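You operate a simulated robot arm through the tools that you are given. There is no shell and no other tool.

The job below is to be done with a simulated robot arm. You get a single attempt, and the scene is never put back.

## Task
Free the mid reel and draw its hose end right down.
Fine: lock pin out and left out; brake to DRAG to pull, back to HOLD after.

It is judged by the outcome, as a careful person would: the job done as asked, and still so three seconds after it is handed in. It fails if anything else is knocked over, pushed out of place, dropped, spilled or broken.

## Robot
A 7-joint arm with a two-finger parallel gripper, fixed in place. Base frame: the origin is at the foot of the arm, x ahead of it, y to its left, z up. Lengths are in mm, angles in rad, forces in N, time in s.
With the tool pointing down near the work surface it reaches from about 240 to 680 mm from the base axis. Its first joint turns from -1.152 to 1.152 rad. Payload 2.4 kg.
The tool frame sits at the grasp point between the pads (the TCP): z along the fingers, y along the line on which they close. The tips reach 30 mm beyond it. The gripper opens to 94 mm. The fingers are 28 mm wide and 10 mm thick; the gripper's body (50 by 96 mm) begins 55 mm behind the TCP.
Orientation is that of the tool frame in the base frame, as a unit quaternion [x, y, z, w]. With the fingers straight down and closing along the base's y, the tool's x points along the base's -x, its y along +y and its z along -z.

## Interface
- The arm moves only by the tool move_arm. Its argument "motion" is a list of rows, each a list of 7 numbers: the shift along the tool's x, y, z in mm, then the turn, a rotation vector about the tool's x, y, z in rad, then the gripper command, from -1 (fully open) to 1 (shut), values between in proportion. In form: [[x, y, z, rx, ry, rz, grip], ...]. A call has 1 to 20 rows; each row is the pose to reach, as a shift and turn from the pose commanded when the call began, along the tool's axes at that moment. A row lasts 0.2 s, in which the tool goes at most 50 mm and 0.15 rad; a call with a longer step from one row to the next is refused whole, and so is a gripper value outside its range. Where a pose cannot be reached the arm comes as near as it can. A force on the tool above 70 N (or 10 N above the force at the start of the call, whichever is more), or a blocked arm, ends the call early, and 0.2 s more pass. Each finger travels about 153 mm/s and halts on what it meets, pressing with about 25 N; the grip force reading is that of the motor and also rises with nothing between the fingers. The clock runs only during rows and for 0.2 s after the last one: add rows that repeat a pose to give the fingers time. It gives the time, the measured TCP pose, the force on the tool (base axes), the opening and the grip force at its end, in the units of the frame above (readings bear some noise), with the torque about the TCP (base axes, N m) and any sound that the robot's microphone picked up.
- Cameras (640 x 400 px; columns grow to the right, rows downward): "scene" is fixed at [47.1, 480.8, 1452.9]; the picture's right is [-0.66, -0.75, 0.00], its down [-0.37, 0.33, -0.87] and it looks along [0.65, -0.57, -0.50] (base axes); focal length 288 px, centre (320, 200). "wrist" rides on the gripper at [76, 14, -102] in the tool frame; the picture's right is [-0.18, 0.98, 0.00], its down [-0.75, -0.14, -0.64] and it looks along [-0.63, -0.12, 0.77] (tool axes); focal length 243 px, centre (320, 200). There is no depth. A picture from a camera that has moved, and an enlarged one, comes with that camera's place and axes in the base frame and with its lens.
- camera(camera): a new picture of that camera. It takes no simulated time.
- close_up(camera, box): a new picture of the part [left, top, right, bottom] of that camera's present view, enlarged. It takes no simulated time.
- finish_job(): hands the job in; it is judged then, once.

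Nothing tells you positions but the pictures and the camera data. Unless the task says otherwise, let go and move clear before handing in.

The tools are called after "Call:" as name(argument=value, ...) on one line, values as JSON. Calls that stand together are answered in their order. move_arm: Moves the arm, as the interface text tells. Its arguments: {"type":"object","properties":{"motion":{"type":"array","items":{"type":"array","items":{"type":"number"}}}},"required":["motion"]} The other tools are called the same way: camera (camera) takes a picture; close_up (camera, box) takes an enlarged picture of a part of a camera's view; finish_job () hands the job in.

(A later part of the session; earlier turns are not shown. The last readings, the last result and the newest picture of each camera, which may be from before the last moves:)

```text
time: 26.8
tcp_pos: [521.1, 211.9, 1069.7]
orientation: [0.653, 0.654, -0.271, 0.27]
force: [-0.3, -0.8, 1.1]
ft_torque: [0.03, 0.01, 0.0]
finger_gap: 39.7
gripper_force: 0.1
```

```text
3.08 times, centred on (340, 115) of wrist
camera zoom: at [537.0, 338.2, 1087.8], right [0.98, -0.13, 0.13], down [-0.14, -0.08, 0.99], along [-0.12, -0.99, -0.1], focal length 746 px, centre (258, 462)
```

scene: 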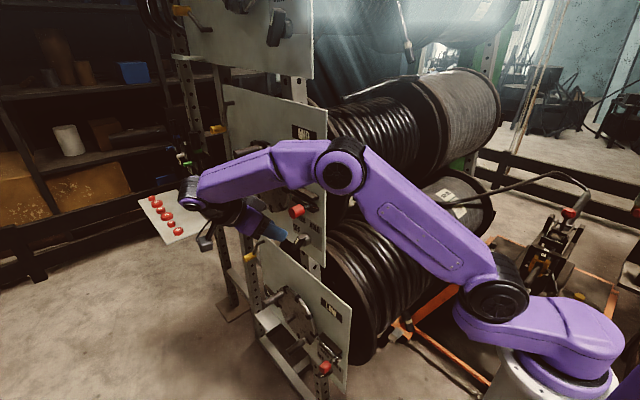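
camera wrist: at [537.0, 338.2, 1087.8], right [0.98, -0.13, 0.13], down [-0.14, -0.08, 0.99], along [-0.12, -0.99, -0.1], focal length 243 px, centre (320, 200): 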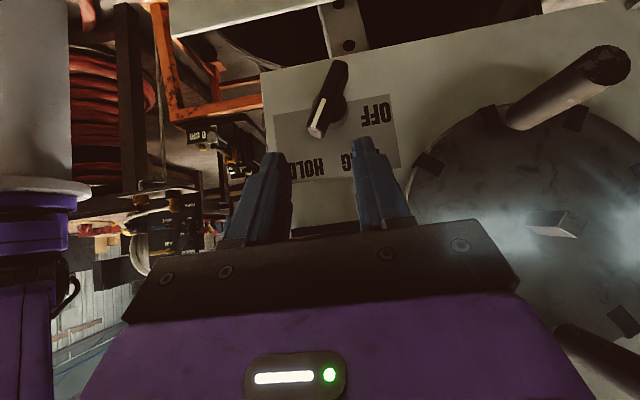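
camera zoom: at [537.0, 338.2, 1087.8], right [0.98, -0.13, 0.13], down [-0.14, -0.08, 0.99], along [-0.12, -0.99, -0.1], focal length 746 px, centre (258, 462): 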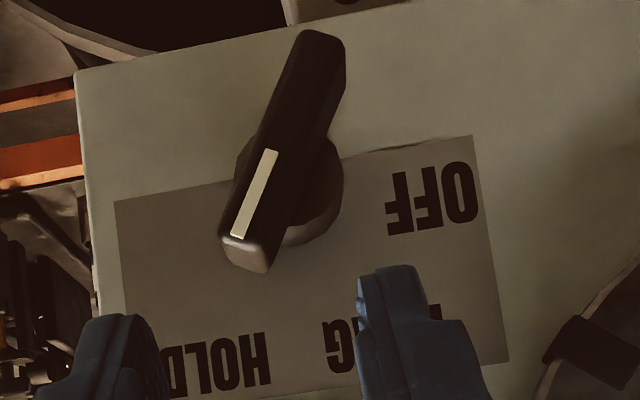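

Pointer tip confirmed near (516,137,1006), pivot (531,·,978). Advancing with the fingers straddling the pointer's upper end.

Call:
move_arm(motion=[[-0.5, -1, 25, 0, 0, 0, 0.15], [-1, -2, 50, 0, 0, 0, 0.15], [-1.4, -2, 70, 0, 0, 0, 0.15], [-1.4, -2, 84, 0, 0, 0, 0.15], [-1.4, -2, 84, 0, 0, 0, 0.15]])

Call:
camera(camera="wrist")

Call:
close_up(camera="scene", box=[245, 190, 345, 255])

```text
time: 28.0
tcp_pos: [518.3, 151.6, 1010.8]
orientation: [0.653, 0.654, -0.27, 0.27]
force: [2.2, 4.3, 3.3]
ft_torque: [0.08, -0.13, 0.1]
finger_gap: 41.5
gripper_force: 1.2
```

```text
taken
camera wrist: at [532.6, 278.2, 1029.4], right [0.98, -0.13, 0.13], down [-0.14, -0.08, 0.99], along [-0.12, -0.99, -0.1], focal length 243 px, centre (320, 200)
```

wrist: 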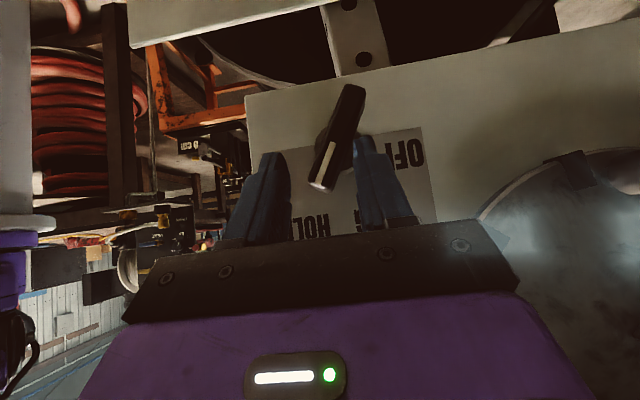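

```text
6.15 times, centred on (295, 222) of scene
camera zoom: at [47.2, 480.9, 1452.9], right [-0.66, -0.75, 0.0], down [-0.37, 0.33, -0.87], along [0.65, -0.57, -0.5], focal length 1773 px, centre (474, 62)
```

zoom: 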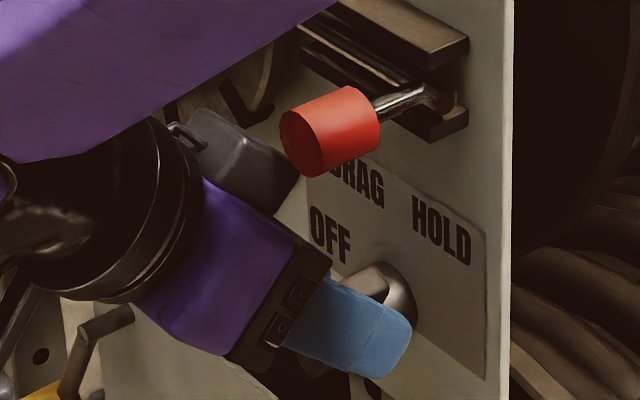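

Fingers straddle the pointer with only slight contact. I'll ease back 3 mm and sweep +x so the near finger turns the pointer toward DRAG, checking partway.

Call:
move_arm(motion=[[0, 4, -3, 0, 0, 0, 0.15], [0, 10, -3, 0, 0, 0, 0.15], [0, 16, -3, 0, 0, 0, 0.15], [0, 22, -3, 0, 0, 0, 0.15], [0, 27, -3, 0, 0, 0, 0.15]])

Call:
camera(camera="wrist")

```text
time: 29.2
tcp_pos: [544.1, 154.9, 1012.4]
orientation: [0.652, 0.654, -0.272, 0.269]
force: [-4.8, -0.3, 2.1]
ft_torque: [-0.09, 0.16, -0.05]
finger_gap: 43.2
gripper_force: 2.6
```

```text
taken
camera wrist: at [559.4, 280.5, 1029.7], right [0.98, -0.13, 0.13], down [-0.14, -0.08, 0.99], along [-0.12, -0.99, -0.1], focal length 243 px, centre (320, 200)
```

wrist: 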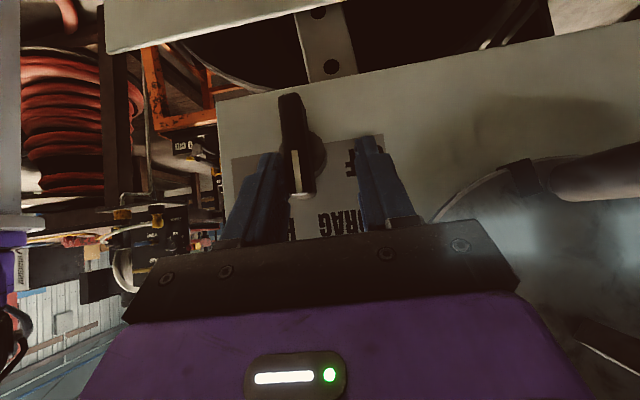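

The pointer is turning; it is about upright now. Continuing another ~11 mm.

Call:
move_arm(motion=[[0, 4, 0, 0, 0, 0, 0.15], [0, 8, 0, 0, 0, 0, 0.15], [0, 11, 0, 0, 0, 0, 0.15], [0, 11, 0, 0, 0, 0, 0.15]])

Call:
close_up(camera="wrist", box=[200, 60, 420, 240])

```text
time: 30.2
tcp_pos: [551.9, 154.5, 1013.8]
orientation: [0.653, 0.652, -0.276, 0.266]
force: [-30.3, 0.6, 2.5]
ft_torque: [-0.4, 0.99, -0.31]
finger_gap: 57.0
gripper_force: 14.5
```

```text
2.22 times, centred on (310, 150) of wrist
camera zoom: at [568.4, 280.8, 1030.6], right [0.98, -0.13, 0.12], down [-0.13, -0.08, 0.99], along [-0.12, -0.99, -0.09], focal length 539 px, centre (342, 311)
```

zoom: 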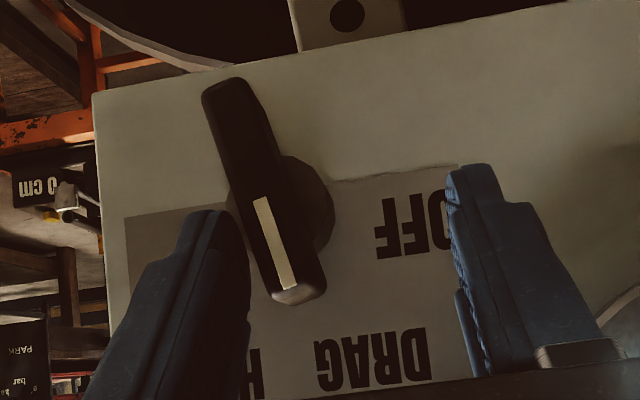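

The finger is bearing too close to the pivot, so it's just being forced open. I'll back off, raise the contact about 12 mm toward the pointer's tip, and push again.

Call:
move_arm(motion=[[0, -6, 0, 0, 0, 0, 0.15], [0, -12, 0, 0, 0, 0, 0.15], [-6, -13, -3, 0, 0, 0, 0.15], [-11.3, -13, -5.7, 0, 0, 0, 0.15], [-11.3, -13, -5.7, 0, 0, 0, 0.15]])

Call:
close_up(camera="wrist", box=[200, 60, 420, 240])

```text
time: 31.4
tcp_pos: [543.1, 150.8, 1024.3]
orientation: [0.653, 0.655, -0.27, 0.269]
force: [0.2, 0.4, -0.2]
ft_torque: [0.01, 0.02, 0.01]
finger_gap: 40.0
gripper_force: 0.0
```

```text
2.22 times, centred on (310, 150) of wrist
camera zoom: at [558.5, 276.3, 1042.6], right [0.98, -0.13, 0.13], down [-0.14, -0.08, 0.99], along [-0.12, -0.99, -0.1], focal length 539 px, centre (342, 311)
```

zoom: 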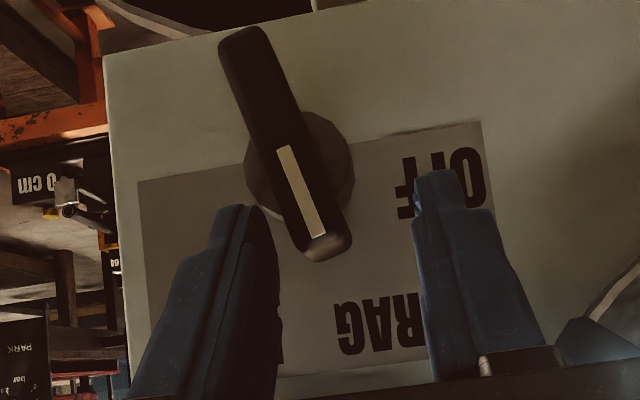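

Call:
move_arm(motion=[[0, 4, 0, 0, 0, 0, 0.15], [0, 8, 0, 0, 0, 0, 0.15], [0, 12, 0, 0, 0, 0, 0.15], [0, 15, 0, 0, 0, 0, 0.15], [0, 15, 0, 0, 0, 0, 0.15]])

Call:
close_up(camera="wrist", box=[200, 60, 420, 240])

```text
time: 32.6
tcp_pos: [558.7, 150.4, 1023.6]
orientation: [0.652, 0.655, -0.27, 0.269]
force: [-2.2, 1.7, 1.6]
ft_torque: [0.04, 0.08, -0.06]
finger_gap: 41.0
gripper_force: 1.1
```

```text
2.22 times, centred on (310, 150) of wrist
camera zoom: at [573.5, 276.9, 1042.5], right [0.98, -0.13, 0.13], down [-0.14, -0.08, 0.99], along [-0.12, -0.99, -0.1], focal length 539 px, centre (342, 311)
```

zoom: 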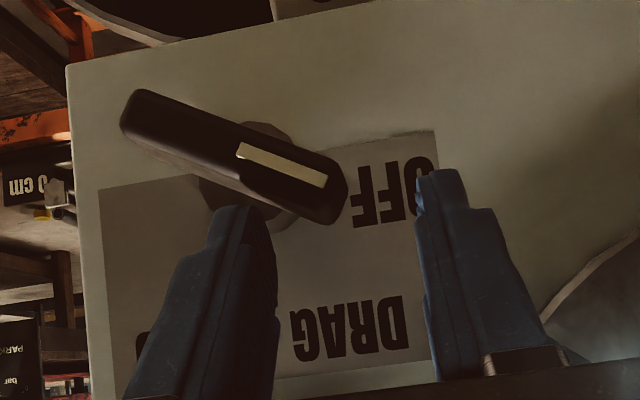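

It slipped past DRAG to about 60° (between DRAG and OFF). I'll bring it back with the far finger: shift -x, drop down to the tip's height, then nudge -x in small steps.

Call:
move_arm(motion=[[0, -7, 0, 0, 0, 0, 0.15], [0, -14, 0, 0, 0, 0, 0.15], [5, -14, 3, 0, 0, 0, 0.15], [10.6, -14, 6.4, 0, 0, 0, 0.15], [10.6, -18, 6.4, 0, 0, 0, 0.15], [10.6, -18, 6.4, 0, 0, 0, 0.15]])

Call:
close_up(camera="wrist", box=[200, 60, 420, 240])

```text
time: 34.0
tcp_pos: [540.3, 154.6, 1012.6]
orientation: [0.653, 0.654, -0.27, 0.269]
force: [4.7, 2.4, 1.1]
ft_torque: [0.05, -0.18, 0.11]
finger_gap: 43.1
gripper_force: 2.5
```

```text
2.22 times, centred on (310, 150) of wrist
camera zoom: at [555.6, 280.0, 1030.7], right [0.98, -0.13, 0.13], down [-0.14, -0.08, 0.99], along [-0.12, -0.99, -0.1], focal length 539 px, centre (342, 311)
```

zoom: 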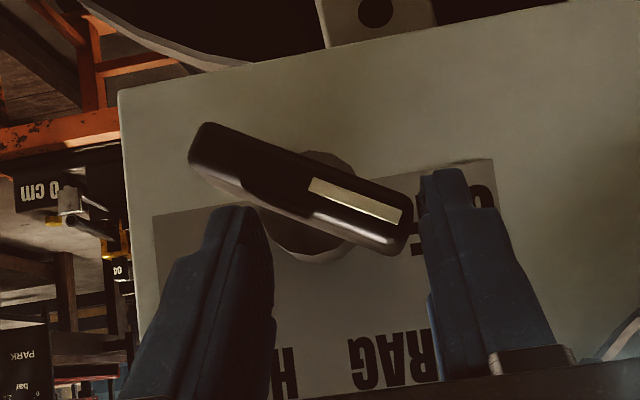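

Call:
move_arm(motion=[[0, -2, 0, 0, 0, 0, 0.15], [0, -4, 0, 0, 0, 0, 0.15], [0, -4, 0, 0, 0, 0, 0.15]])

Call:
close_up(camera="wrist", box=[200, 60, 420, 240])

```text
time: 34.8
tcp_pos: [537.5, 153.6, 1013.9]
orientation: [0.653, 0.655, -0.269, 0.271]
force: [15.9, 2.3, 6.4]
ft_torque: [0.06, -0.54, 0.33]
finger_gap: 49.2
gripper_force: 8.5
```

```text
2.22 times, centred on (310, 150) of wrist
camera zoom: at [552.0, 280.0, 1031.7], right [0.98, -0.13, 0.13], down [-0.14, -0.08, 0.99], along [-0.12, -0.99, -0.1], focal length 539 px, centre (342, 311)
```

zoom: 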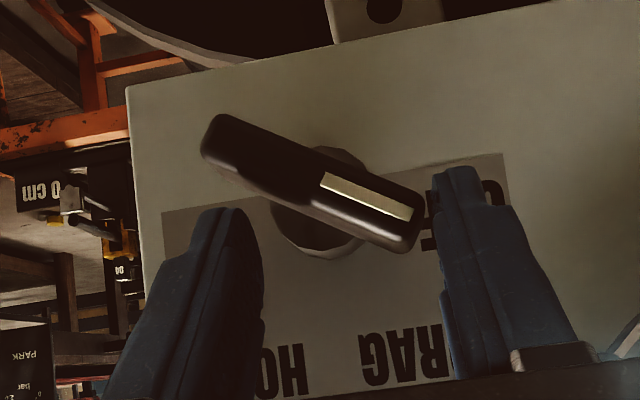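

The side push has little leverage here. I'll back out, close the fingers, and instead press down on the pointer's tail (lower -x end), which gives better leverage to turn it back to DRAG.

Call:
move_arm(motion=[[0, 4, -10, 0, 0, 0, 0.15], [0, 4, -45, 0, 0, 0, 0.4], [0, -15, -45, 0, 0, 0, 1], [0, -36, -45, 0, 0, 0, 1], [0, -36, -45, 0, 0, 0, 1]])

Call:
close_up(camera="wrist", box=[240, 40, 460, 220])

```text
time: 36.0
tcp_pos: [501.4, 184.7, 1045.0]
orientation: [0.652, 0.654, -0.272, 0.27]
force: [0.5, -0.2, -1.4]
ft_torque: [0.0, 0.02, -0.01]
finger_gap: 0.2
gripper_force: 25.1
```

```text
2.22 times, centred on (350, 130) of wrist
camera zoom: at [516.3, 312.2, 1062.9], right [0.98, -0.13, 0.13], down [-0.14, -0.08, 0.99], along [-0.12, -0.99, -0.1], focal length 539 px, centre (253, 356)
```

zoom: 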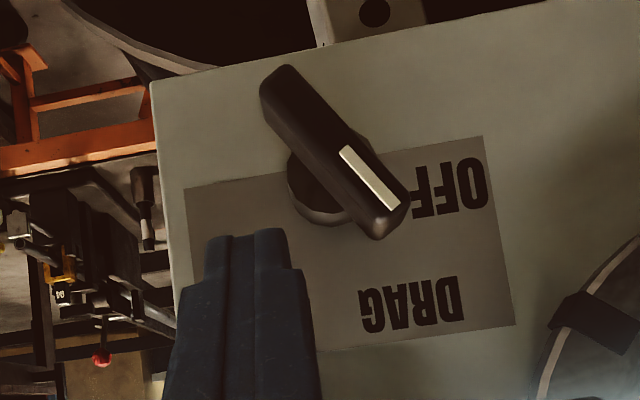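

After release the pointer sits at about +32°, pointing squarely at DRAG. I'll retreat from the panel and unroll, then go around the robot side to the hose.

Call:
move_arm(motion=[[0, 0, -40, 0, 0, 0, 1], [-10, -30, -60, 0, 0, 0, 0.5], [-25, -65, -85, 0, 0, 0, -0.2], [-40.7, -106, -109, 0, 0, 0, -0.5], [-40.7, -106, -109, 0, 0, 0, -0.5]])

Call:
close_up(camera="scene", box=[235, 180, 345, 255])

Call:
camera(camera="wrist")

Call:
close_up(camera="wrist", box=[380, 0, 540, 120])

```text
time: 37.2
tcp_pos: [391.5, 234.5, 1152.7]
orientation: [0.652, 0.654, -0.271, 0.269]
force: [0.2, -0.3, 0.0]
ft_torque: [0.0, 0.0, 0.02]
finger_gap: 70.4
gripper_force: 0.1
```

```text
5.33 times, centred on (290, 218) of scene
camera zoom: at [47.1, 480.8, 1452.9], right [-0.66, -0.75, 0.0], down [-0.37, 0.33, -0.87], along [0.65, -0.57, -0.5], focal length 1537 px, centre (480, 107)
```

zoom: 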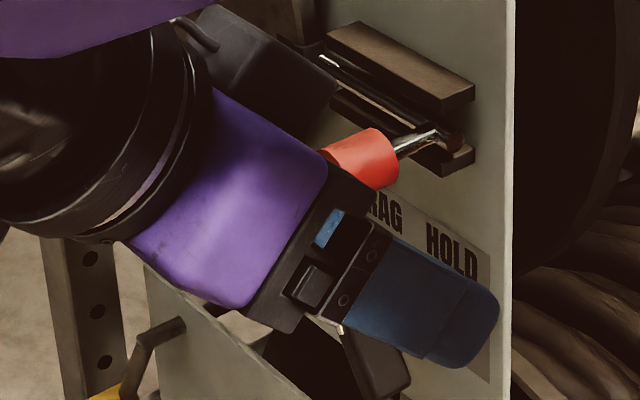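

```text
taken
camera wrist: at [406.6, 360.8, 1170.1], right [0.98, -0.13, 0.13], down [-0.14, -0.08, 0.99], along [-0.12, -0.99, -0.1], focal length 243 px, centre (320, 200)
```

wrist: 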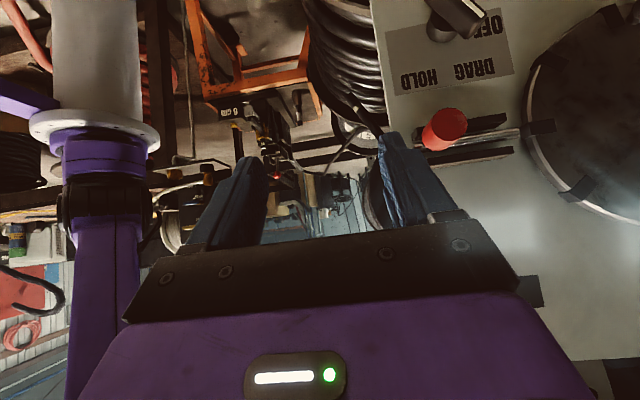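

```text
3.33 times, centred on (460, 60) of wrist
camera zoom: at [406.6, 360.8, 1170.1], right [0.98, -0.13, 0.13], down [-0.14, -0.08, 0.99], along [-0.12, -0.99, -0.1], focal length 809 px, centre (-147, 667)
```

zoom: 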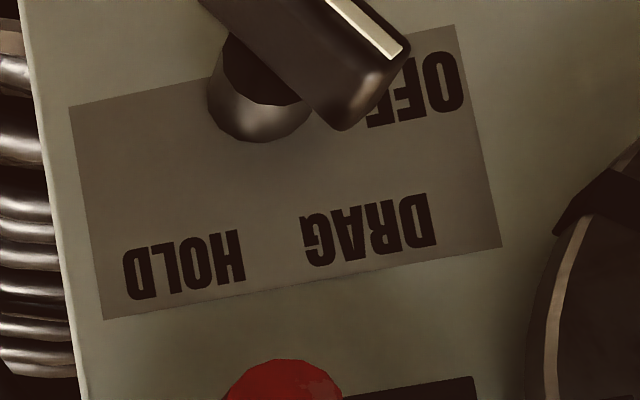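

Confirmed: pointer at ~33°, on DRAG. Now unrolling the wrist back to the tool-down family of poses.

Call:
move_arm(motion=[[0, 0, 0, 0, 0, -0.1428, -0.5], [0, 0, 0, 0, 0, -0.2856, -0.5], [0, 0, 0, 0, 0, -0.4284, -0.5], [0, 0, 0, 0, 0, -0.5712, -0.5], [0, 0, 0, 0, 0, -0.714, -0.5], [0, 0, 0, 0, 0, -0.8568, -0.5], [0, 0, 0, 0, 0, -0.9996, -0.5], [0, 0, 0, 0, 0, -1.1424, -0.5], [0, 0, 0, 0, 0, -1.2852, -0.5], [0, 0, 0, 0, 0, -1.428, -0.5], [0, 0, 0, 0, 0, -1.5708, -0.5]])

```text
time: 39.6
tcp_pos: [393.7, 232.8, 1151.3]
orientation: [-0.002, 0.924, -0.382, -0.001]
force: [0.7, 0.6, -0.7]
ft_torque: [-0.01, 0.04, -0.02]
finger_gap: 70.4
gripper_force: 0.0
```

Call:
move_arm(motion=[[11, -10, -2, -0.131, 0, 0, -0.5], [21, -19, -4, -0.262, 0, 0, -0.5], [32, -29, -6, -0.393, 0, 0, -0.5], [43, -39, -8, -0.524, 0, 0, -0.5], [54, -48, -10, -0.655, 0, 0, -0.5], [64, -58, -11.3, -0.785, 0, 0, -0.5]])

Call:
camera(camera="scene")

Call:
camera(camera="wrist")

```text
time: 41.0
tcp_pos: [330.2, 200.5, 1200.7]
orientation: [-0.001, 1.0, 0.001, -0.002]
force: [0.4, 0.5, -0.7]
ft_torque: [-0.02, 0.01, -0.01]
finger_gap: 70.3
gripper_force: 0.0
```

```text
taken
```

scene: 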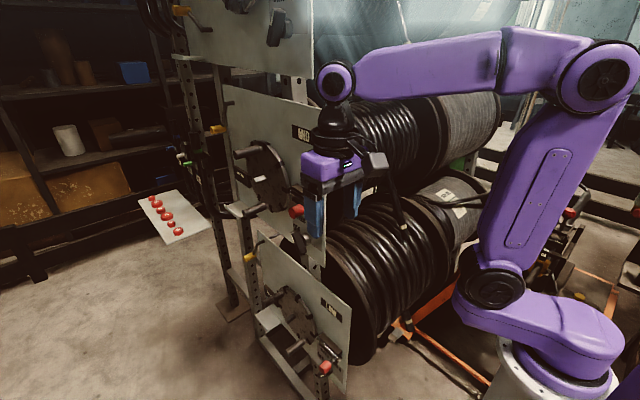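

```text
taken
camera wrist: at [256.1, 213.9, 1302.3], right [0.18, 0.98, 0.0], down [0.76, -0.14, 0.64], along [0.63, -0.12, -0.77], focal length 243 px, centre (320, 200)
```

wrist: 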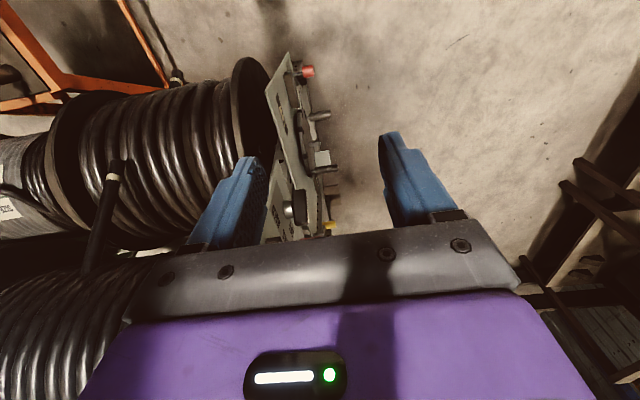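

Arm is unfolded and clear. Now I sweep across to the -y side in front of the reels to look at the mid hose end.

Call:
move_arm(motion=[[5, -40, 0, 0, 0, 0, -1], [10, -80, 0, 0, 0, 0, -1], [15, -120, 0, 0, 0, 0, -1], [20, -160, 0, 0, 0, 0, -1], [25, -200, 0, 0, 0, 0, -1], [30, -240, 0, 0, 0, 0, -1], [30, -280, 0, 0, 0, 0, -1], [30, -320, 0, 0, 0, 0, -1], [30, -360, 0, 0, 0, 0, -1], [30, -400, 0, 0, 0, 0, -1]])

Call:
camera(camera="wrist")

Call:
camera(camera="scene")

```text
time: 43.2
tcp_pos: [300.7, -202.3, 1200.0]
orientation: [-0.001, 1.0, 0.0, -0.002]
force: [-0.3, 0.0, 0.4]
ft_torque: [0.04, -0.02, 0.0]
finger_gap: 93.9
gripper_force: 0.0
```

```text
taken
camera wrist: at [226.3, -188.1, 1301.5], right [0.18, 0.98, 0.0], down [0.76, -0.14, 0.64], along [0.63, -0.12, -0.77], focal length 243 px, centre (320, 200)
```

wrist: 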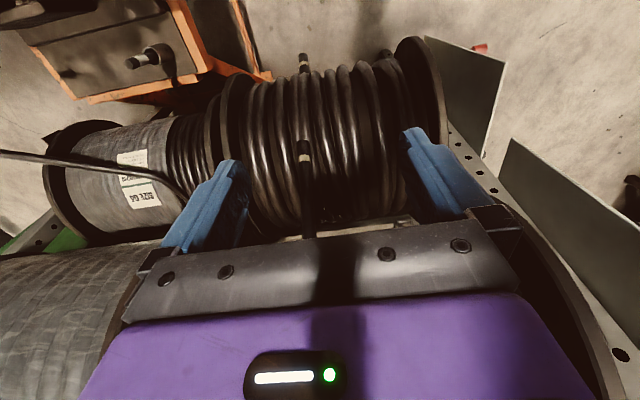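

```text
taken
```

scene: 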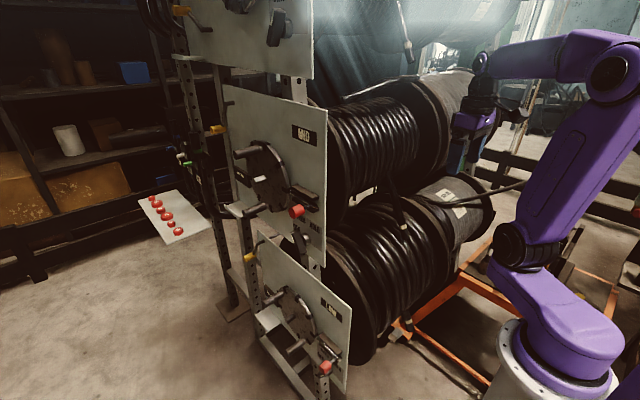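

Call:
close_up(camera="wrist", box=[220, 30, 420, 250])

Call:
close_up(camera="scene", box=[340, 130, 460, 340])

```text
1.82 times, centred on (320, 140) of wrist
camera zoom: at [226.3, -188.1, 1301.5], right [0.18, 0.98, 0.0], down [0.76, -0.14, 0.64], along [0.63, -0.12, -0.77], focal length 441 px, centre (320, 309)
```

zoom: 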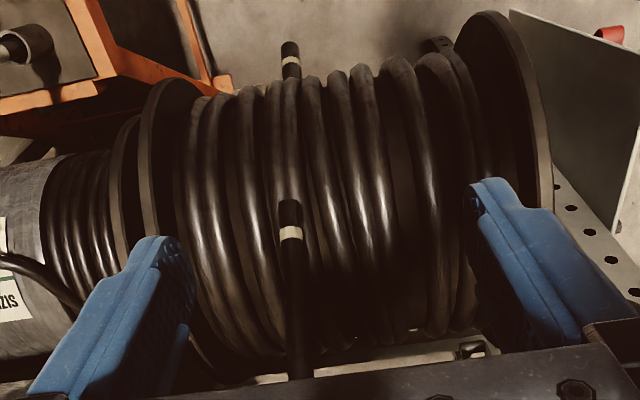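

```text
1.90 times, centred on (400, 235) of scene
camera zoom: at [47.1, 480.8, 1452.9], right [-0.66, -0.75, 0.0], down [-0.37, 0.33, -0.87], along [0.65, -0.57, -0.5], focal length 549 px, centre (168, 133)
```

zoom: 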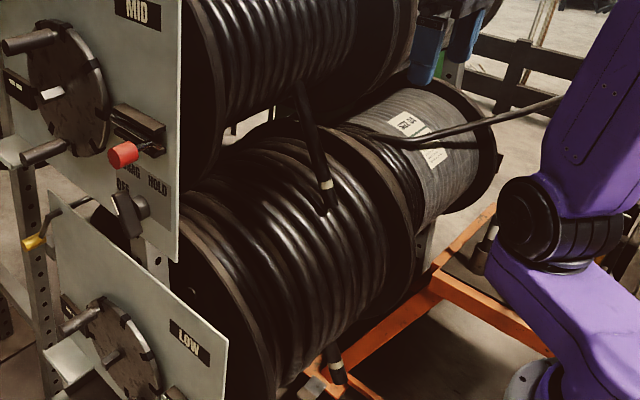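

The mid hose end (pale band) is at about (460,-264,876), leaning slightly toward the robot as it goes down. I'll pitch the tool ~50° forward and go to a standoff in line with it.

Call:
move_arm(motion=[[-8, -8, 30, 0, -0.11, 0, -1], [-16, -16, 62, 0, -0.22, 0, -1], [-25, -24, 94, 0, -0.33, 0, -1], [-34, -32, 126, 0, -0.44, 0, -1], [-43, -40, 158, 0, -0.55, 0, -1], [-52, -48, 190, 0, -0.66, 0, -1], [-62, -55, 222, 0, -0.77, 0, -1], [-73, -62, 252, 0, -0.873, 0, -1], [-73, -62, 252, 0, -0.873, 0, -1]])

Call:
camera(camera="wrist")

Call:
camera(camera="scene")

```text
time: 45.2
tcp_pos: [381.0, -267.2, 971.2]
orientation: [-0.001, 0.912, 0.003, 0.409]
force: [-0.2, 0.5, -0.8]
ft_torque: [0.02, -0.04, 0.0]
finger_gap: 93.9
gripper_force: 0.1
out of reach, approached as far as the arm can: row 8
```

```text
taken
camera wrist: at [255.6, -253.2, 981.1], right [0.12, 0.98, 0.14], down [0.02, -0.14, 0.99], along [0.99, -0.12, -0.04], focal length 243 px, centre (320, 200)
```

wrist: 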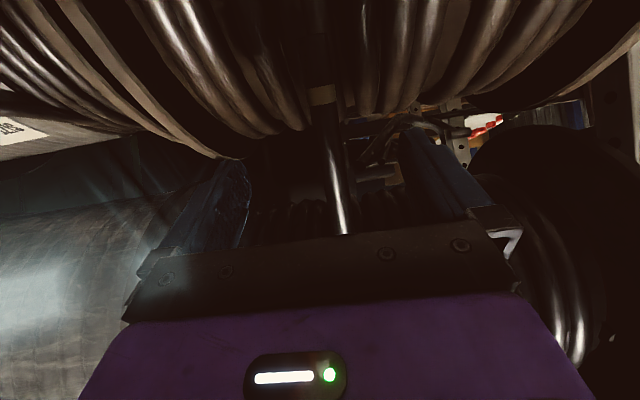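

```text
taken
```

scene: 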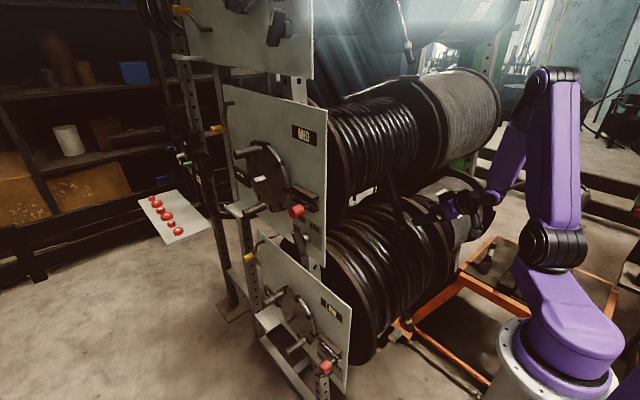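

The hose runs straight between the open fingers. I'll advance along the tool axis to take the hose at its pale band, near the fingertips.

Call:
move_arm(motion=[[4, 1, 27, 0, 0, 0, -1], [8, 2, 54, 0, 0, 0, -1], [12, 3, 81, 0, 0, 0, -1], [15.4, 3, 105, 0, 0, 0, -1], [15.4, 3, 105, 0, 0, 0, -1]])

Call:
camera(camera="wrist")

Call:
close_up(camera="scene", box=[360, 150, 520, 270])

```text
time: 45.7
tcp_pos: [442.1, -230.9, 946.5]
orientation: [-0.081, 0.901, 0.037, 0.425]
force: [-7.9, -2.5, 0.7]
ft_torque: [-0.02, 0.03, -0.39]
finger_gap: 94.1
gripper_force: 0.0
out of reach, approached as far as the arm can: row 1
stopped in row 2: the force on the tool passed its limit at 240 N (the readings are from after the stop); the commanded pose is now the measured one
```

```text
taken
camera wrist: at [315.3, -239.0, 952.8], right [-0.06, 0.99, 0.14], down [0.01, -0.14, 0.99], along [1.0, 0.06, 0.0], focal length 243 px, centre (320, 200)
```

wrist: 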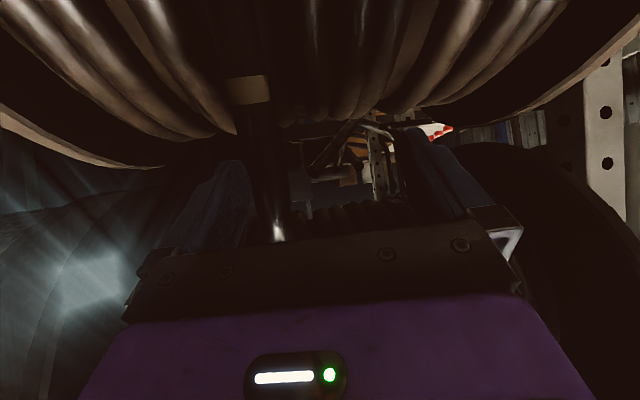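

```text
3.33 times, centred on (440, 210) of scene
camera zoom: at [46.9, 480.7, 1452.9], right [-0.66, -0.75, 0.0], down [-0.37, 0.33, -0.87], along [0.65, -0.57, -0.5], focal length 960 px, centre (-80, 167)
```

zoom: 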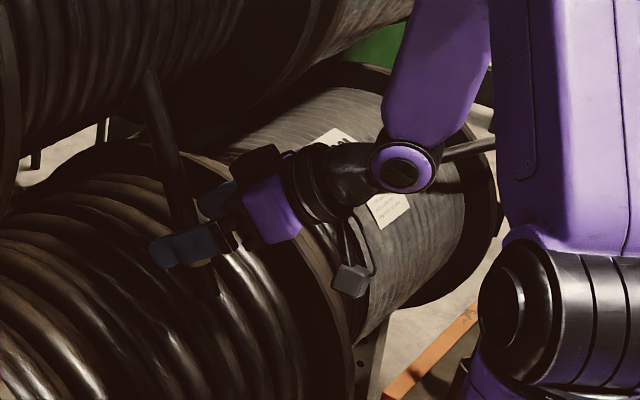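

The arm lurched near a reach limit and touched something briefly; force is now low. I'll look carefully before moving again.

Call:
camera(camera="scene")

Call:
close_up(camera="wrist", box=[160, 60, 480, 260])

Call:
close_up(camera="scene", box=[225, 130, 345, 250])

```text
taken
```

scene: 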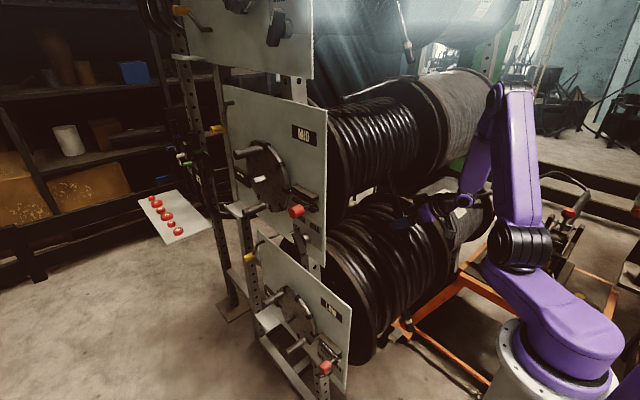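

```text
2.00 times, centred on (320, 160) of wrist
camera zoom: at [315.3, -239.0, 952.8], right [-0.06, 0.99, 0.14], down [0.01, -0.14, 0.99], along [1.0, 0.06, 0.0], focal length 485 px, centre (320, 280)
```

zoom: 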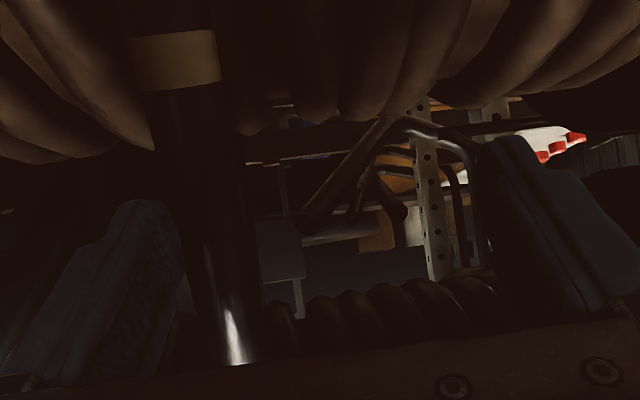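

```text
3.33 times, centred on (285, 190) of scene
camera zoom: at [46.9, 480.7, 1452.9], right [-0.66, -0.75, 0.0], down [-0.37, 0.33, -0.87], along [0.65, -0.57, -0.5], focal length 960 px, centre (437, 233)
```

zoom: 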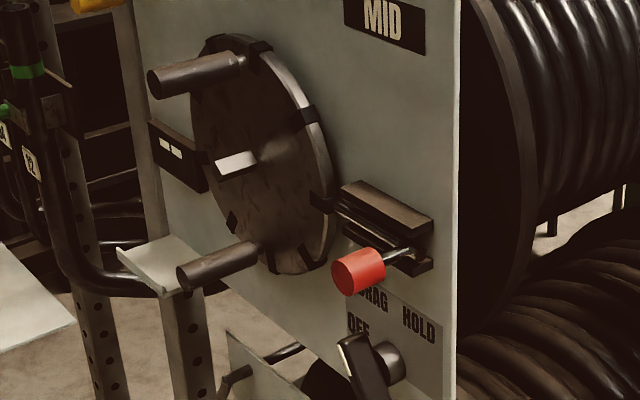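

The panel and hose look undisturbed; the arm just passed through a wrist singularity and a finger nudged the hose. I'll back away from the hose in small steps.

Call:
move_arm(motion=[[0, 0, -8, 0, 0, 0, -1], [0, 0, -16, 0, 0, 0, -1], [0, 0, -24, 0, 0, 0, -1]])

Call:
camera(camera="wrist")

Call:
camera(camera="scene")

```text
time: 46.5
tcp_pos: [425.0, -233.3, 963.3]
orientation: [-0.085, 0.901, 0.038, 0.425]
force: [-0.2, -0.2, -0.5]
ft_torque: [-0.02, 0.0, 0.0]
finger_gap: 93.9
gripper_force: 0.0
```

```text
taken
camera wrist: at [298.6, -242.4, 968.8], right [-0.06, 0.99, 0.14], down [0.01, -0.14, 0.99], along [1.0, 0.07, 0.0], focal length 243 px, centre (320, 200)
```

wrist: 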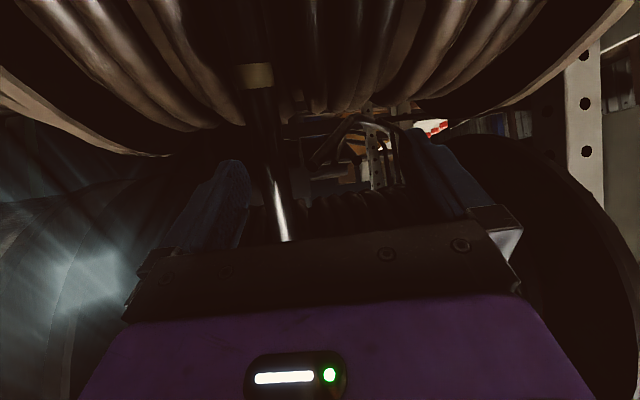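

```text
taken
```

scene: 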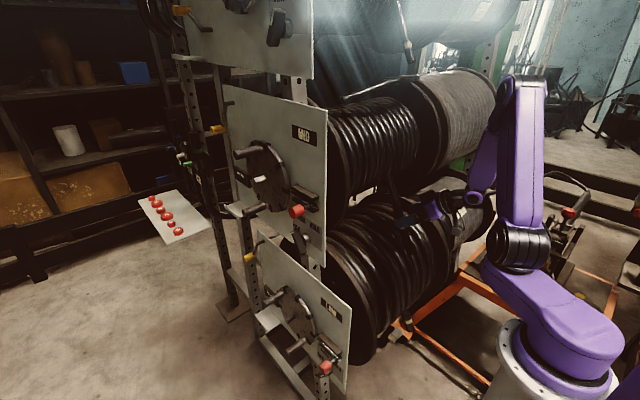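

Now the arm reports no reach problem and zero force. I'll square up on the hose with small steps: shift toward y=-264 and take out the yaw.

Call:
move_arm(motion=[[8, -5, 1, 0.023, 0.0015, 0.019, -1], [16, -9, 2, 0.046, 0.003, 0.038, -1], [23, -14, 3, 0.068, 0.0045, 0.057, -1]])

```text
time: 47.3
tcp_pos: [415.2, -250.2, 943.2]
orientation: [-0.043, 0.904, 0.019, 0.425]
force: [-1.0, 0.3, -0.2]
ft_torque: [0.02, 0.03, 0.02]
finger_gap: 93.7
gripper_force: 0.1
```

Call:
move_arm(motion=[[8, -4.5, 1, 0.023, 0.0015, 0.019, -1], [16, -9, 2, 0.046, 0.003, 0.038, -1], [23, -14, 3, 0.068, 0.0045, 0.057, -1]])

Call:
camera(camera="wrist")

Call:
close_up(camera="scene", box=[350, 140, 510, 260])

```text
time: 48.1
tcp_pos: [404.4, -264.9, 923.1]
orientation: [-0.002, 0.906, -0.001, 0.423]
force: [-1.3, 0.3, 0.7]
ft_torque: [-0.03, 0.01, 0.0]
finger_gap: 93.9
gripper_force: 0.0
```

```text
taken
camera wrist: at [278.2, -250.9, 929.7], right [0.11, 0.98, 0.14], down [-0.01, -0.14, 0.99], along [0.99, -0.11, -0.01], focal length 243 px, centre (320, 200)
```

wrist: 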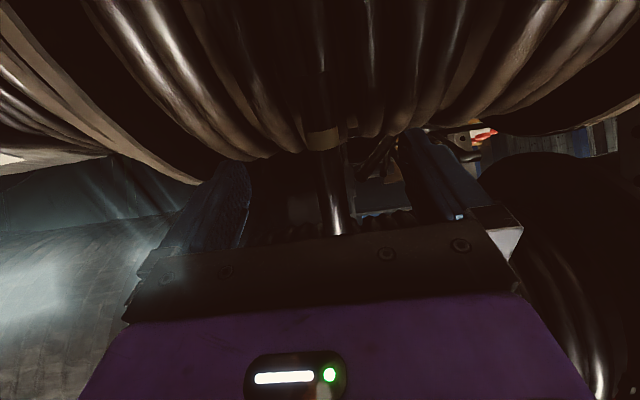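

```text
3.33 times, centred on (430, 200) of scene
camera zoom: at [47.1, 480.8, 1452.9], right [-0.66, -0.75, 0.0], down [-0.37, 0.33, -0.87], along [0.65, -0.57, -0.5], focal length 960 px, centre (-47, 200)
```

zoom: 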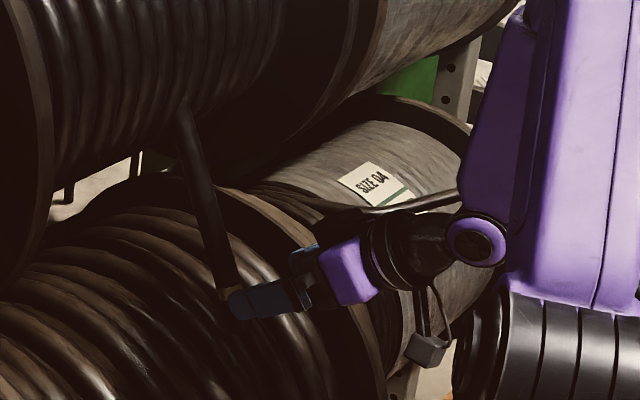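

The arm is squared up with the hose centred between the fingers. Advancing slowly ~56 mm to the band.

Call:
move_arm(motion=[[-0.5, 1, 12, 0, 0, 0, -1], [-1, 1, 24, 0, 0, 0, -1], [-1.5, 2, 36, 0, 0, 0, -1]])

Call:
camera(camera="wrist")

```text
time: 48.9
tcp_pos: [432.4, -261.3, 899.5]
orientation: [-0.002, 0.906, 0.0, 0.422]
force: [-0.3, 0.6, 0.3]
ft_torque: [0.01, 0.04, -0.02]
finger_gap: 93.9
gripper_force: 0.0
```

```text
taken
camera wrist: at [306.3, -248.2, 907.3], right [0.11, 0.98, 0.14], down [-0.01, -0.14, 0.99], along [0.99, -0.11, -0.01], focal length 243 px, centre (320, 200)
```

wrist: 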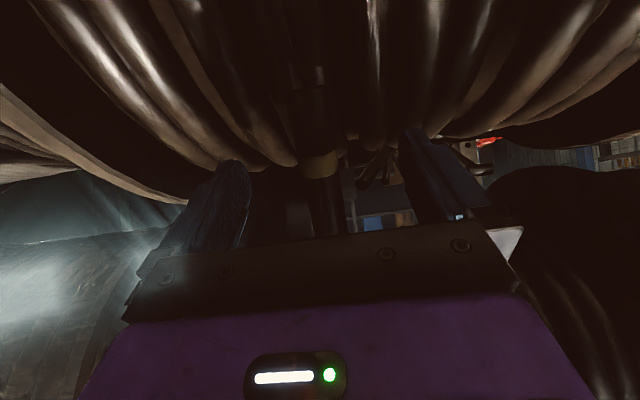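

Call:
close_up(camera="scene", box=[380, 190, 460, 250])

Call:
close_up(camera="wrist", box=[220, 60, 440, 240])

```text
6.67 times, centred on (420, 220) of scene
camera zoom: at [47.1, 480.8, 1452.9], right [-0.66, -0.75, 0.0], down [-0.37, 0.33, -0.87], along [0.65, -0.57, -0.5], focal length 1921 px, centre (-347, 67)
```

zoom: 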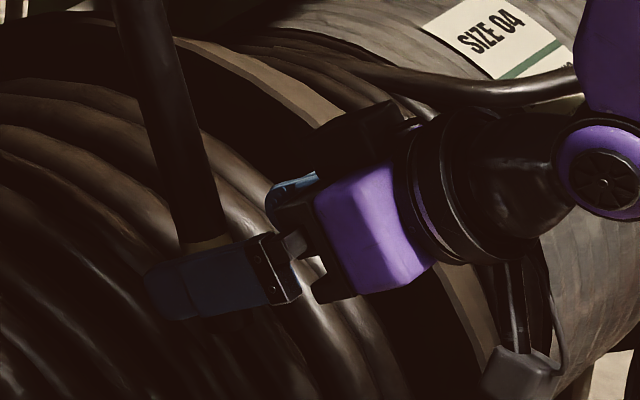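

```text
2.22 times, centred on (330, 150) of wrist
camera zoom: at [306.3, -248.2, 907.3], right [0.11, 0.98, 0.14], down [-0.01, -0.14, 0.99], along [0.99, -0.11, -0.01], focal length 539 px, centre (298, 311)
```

zoom: 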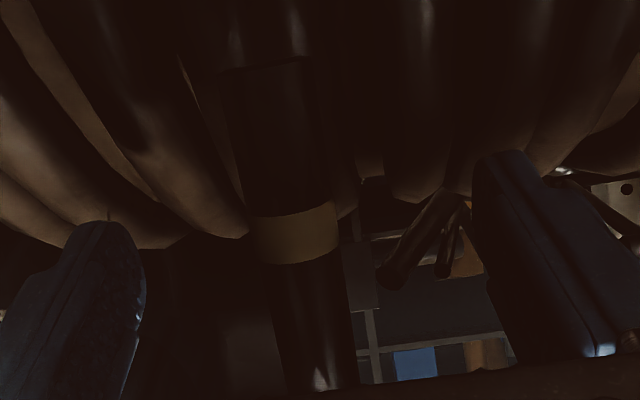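

The hose band is still at about the fingertip line; I'll advance ~24 mm more.

Call:
move_arm(motion=[[-2, 0, 8, 0, 0, 0, -1], [-4, 0, 16, 0, 0, 0, -1], [-6, 0, 24, 0, 0, 0, -1], [-6, 0, 24, 0, 0, 0, -1]])

Call:
close_up(camera="scene", box=[380, 190, 460, 250])

Call:
close_up(camera="wrist", box=[220, 60, 440, 240])

```text
time: 49.9
tcp_pos: [453.5, -262.0, 891.4]
orientation: [-0.003, 0.906, 0.0, 0.423]
force: [0.3, 0.2, -0.2]
ft_torque: [-0.01, -0.02, 0.01]
finger_gap: 94.0
gripper_force: 0.0
```

```text
6.67 times, centred on (420, 220) of scene
camera zoom: at [47.1, 480.8, 1452.9], right [-0.66, -0.75, 0.0], down [-0.37, 0.33, -0.87], along [0.65, -0.57, -0.5], focal length 1921 px, centre (-347, 67)
```

zoom: 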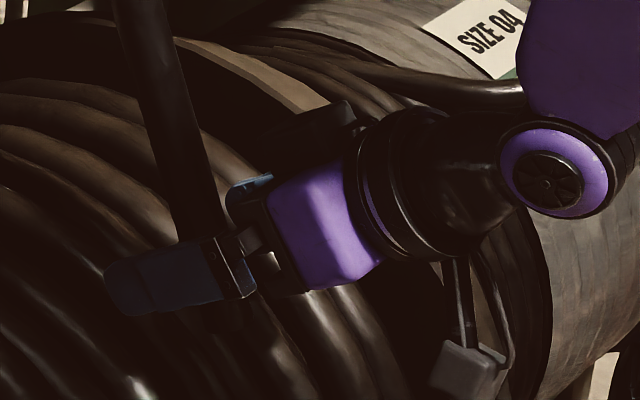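

```text
2.22 times, centred on (330, 150) of wrist
camera zoom: at [328.7, -248.3, 897.2], right [0.11, 0.98, 0.14], down [-0.01, -0.14, 0.99], along [0.99, -0.11, -0.01], focal length 539 px, centre (298, 311)
```

zoom: 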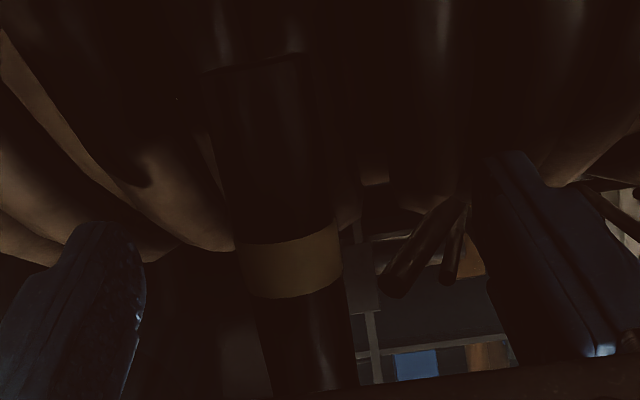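

Hose is centred. Closing the grip on it.

Call:
move_arm(motion=[[0, 0, 0, 0, 0, 0, -0.3], [0, 0, 0, 0, 0, 0, 0.4], [0, 0, 0, 0, 0, 0, 0.9], [0, 0, 0, 0, 0, 0, 0.9]])

Call:
camera(camera="wrist")

Call:
close_up(camera="scene", box=[360, 170, 480, 260])

```text
time: 50.9
tcp_pos: [453.7, -263.6, 891.1]
orientation: [-0.002, 0.906, 0.0, 0.423]
force: [-7.2, -8.7, 5.4]
ft_torque: [0.06, -0.09, -0.05]
finger_gap: 24.7
gripper_force: 45.0
```

```text
taken
camera wrist: at [328.0, -249.6, 897.6], right [0.12, 0.98, 0.14], down [-0.01, -0.14, 0.99], along [0.99, -0.12, -0.01], focal length 243 px, centre (320, 200)
```

wrist: 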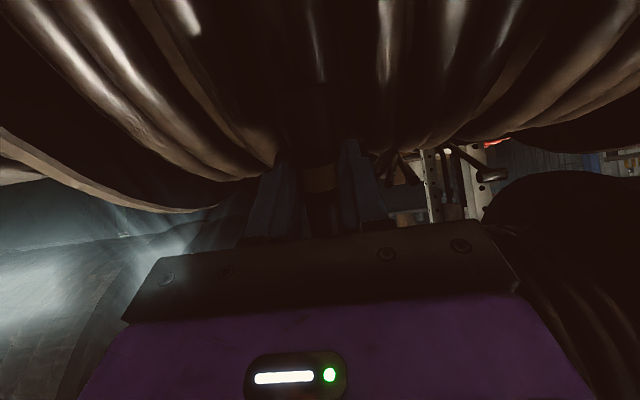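

```text
4.44 times, centred on (420, 215) of scene
camera zoom: at [46.9, 480.6, 1453.0], right [-0.66, -0.75, 0.0], down [-0.37, 0.33, -0.87], along [0.65, -0.57, -0.5], focal length 1280 px, centre (-124, 133)
```

zoom: 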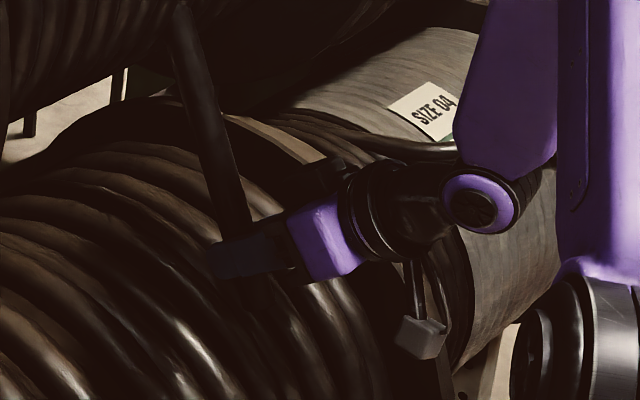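

Firm grip at 24.7 mm. Now drawing the hose along its own line (down and slightly toward the robot), first 30 mm while watching the force.

Call:
move_arm(motion=[[6, -0.5, 1.6, 0, 0, 0, 0.9], [12, -1, 3.2, 0, 0, 0, 0.9], [18, -1.4, 5, 0, 0, 0, 0.9], [24, -1.8, 6.6, 0, 0, 0, 0.9], [29, -2.1, 8, 0, 0, 0, 0.9]])

Call:
camera(camera="scene")

Call:
camera(camera="wrist")

```text
time: 52.1
tcp_pos: [439.0, -263.2, 862.9]
orientation: [-0.001, 0.907, 0.002, 0.42]
force: [-58.0, 11.1, 29.8]
ft_torque: [-0.4, -0.73, 0.08]
finger_gap: 23.5
gripper_force: 45.0
```

```text
taken
```

scene: 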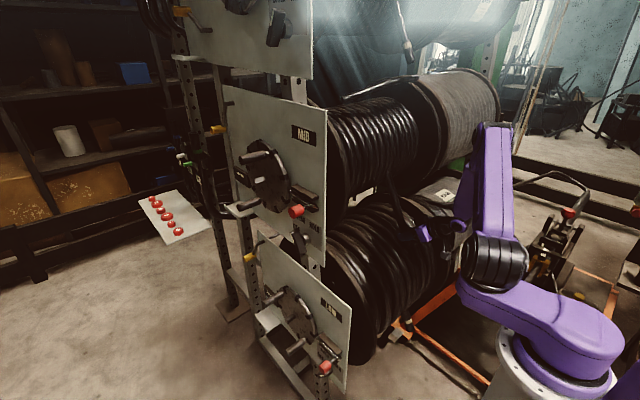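

```text
taken
camera wrist: at [312.5, -250.0, 869.8], right [0.12, 0.98, 0.14], down [0.0, -0.14, 0.99], along [0.99, -0.12, -0.01], focal length 243 px, centre (320, 200)
```

wrist: 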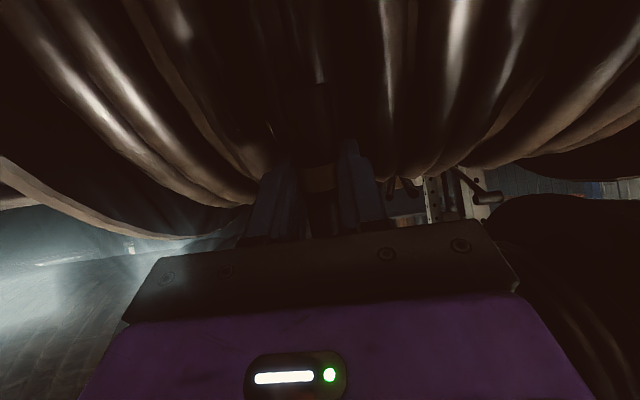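

The reel's disc is turning, so the hose is paying out, but something (probably the low reel's coil) is pushing the tool toward the robot with ~58 N. I'll shift -x a little to relieve it and see.

Call:
move_arm(motion=[[2, 0, -2.3, 0, 0, 0, 0.9], [4, 0, -4.6, 0, 0, 0, 0.9], [6.4, 0, -7.7, 0, 0, 0, 0.9]])

Call:
close_up(camera="scene", box=[360, 170, 480, 260])

Call:
close_up(camera="wrist", box=[220, 60, 440, 240])

```text
time: 52.9
tcp_pos: [438.6, -263.6, 863.5]
orientation: [-0.005, 0.905, 0.001, 0.425]
force: [54.4, -17.6, -40.9]
ft_torque: [1.15, 0.53, -0.68]
finger_gap: 22.9
gripper_force: 44.6
```

```text
4.44 times, centred on (420, 215) of scene
camera zoom: at [49.1, 479.9, 1453.1], right [-0.66, -0.75, 0.0], down [-0.38, 0.33, -0.86], along [0.65, -0.57, -0.5], focal length 1280 px, centre (-124, 133)
```

zoom: 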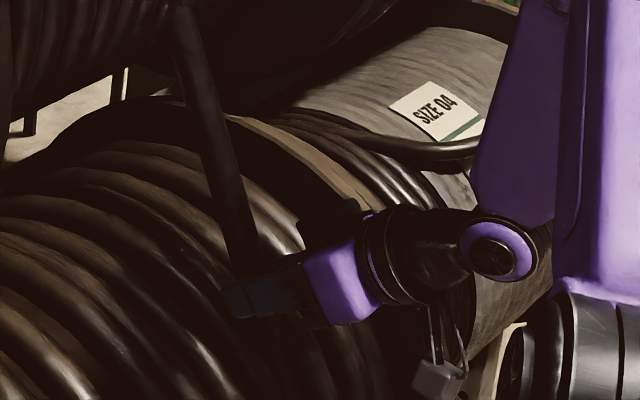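

```text
2.22 times, centred on (330, 150) of wrist
camera zoom: at [311.6, -250.9, 869.1], right [0.11, 0.98, 0.14], down [-0.01, -0.14, 0.99], along [0.99, -0.11, -0.01], focal length 539 px, centre (298, 311)
```

zoom: 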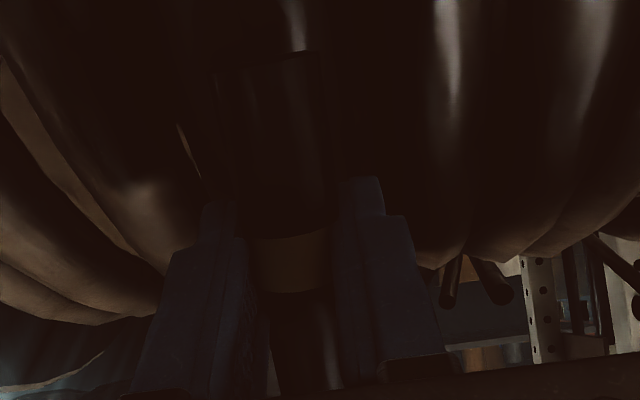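

The hose end runs on a stiff line: comparing forces, its path is about (-0.53, 0, -0.85). I'll follow that direction for the next 40 mm.

Call:
move_arm(motion=[[5, 0, 6, 0, 0, 0, 0.9], [13, 0, 7, 0, 0, 0, 0.9], [21, 0, 8, 0, 0, 0, 0.9], [29, 0, 8.8, 0, 0, 0, 0.9], [36.3, 0, 9.6, 0, 0, 0, 0.9]])

Call:
camera(camera="scene")

```text
time: 54.1
tcp_pos: [421.4, -264.3, 834.8]
orientation: [-0.005, 0.901, 0.001, 0.433]
force: [19.2, 16.0, 53.9]
ft_torque: [1.78, 0.43, -1.6]
finger_gap: 22.7
gripper_force: 45.3
```

```text
taken
```

scene: 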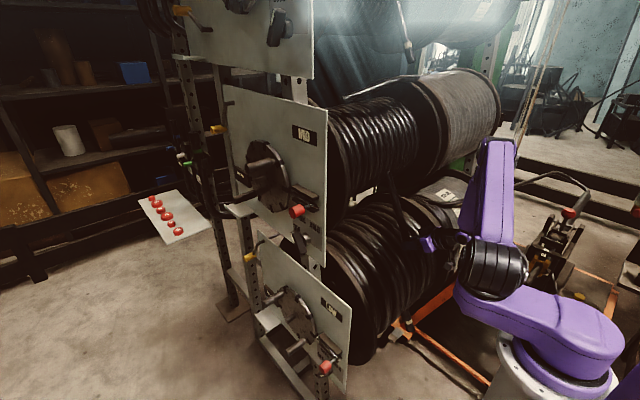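

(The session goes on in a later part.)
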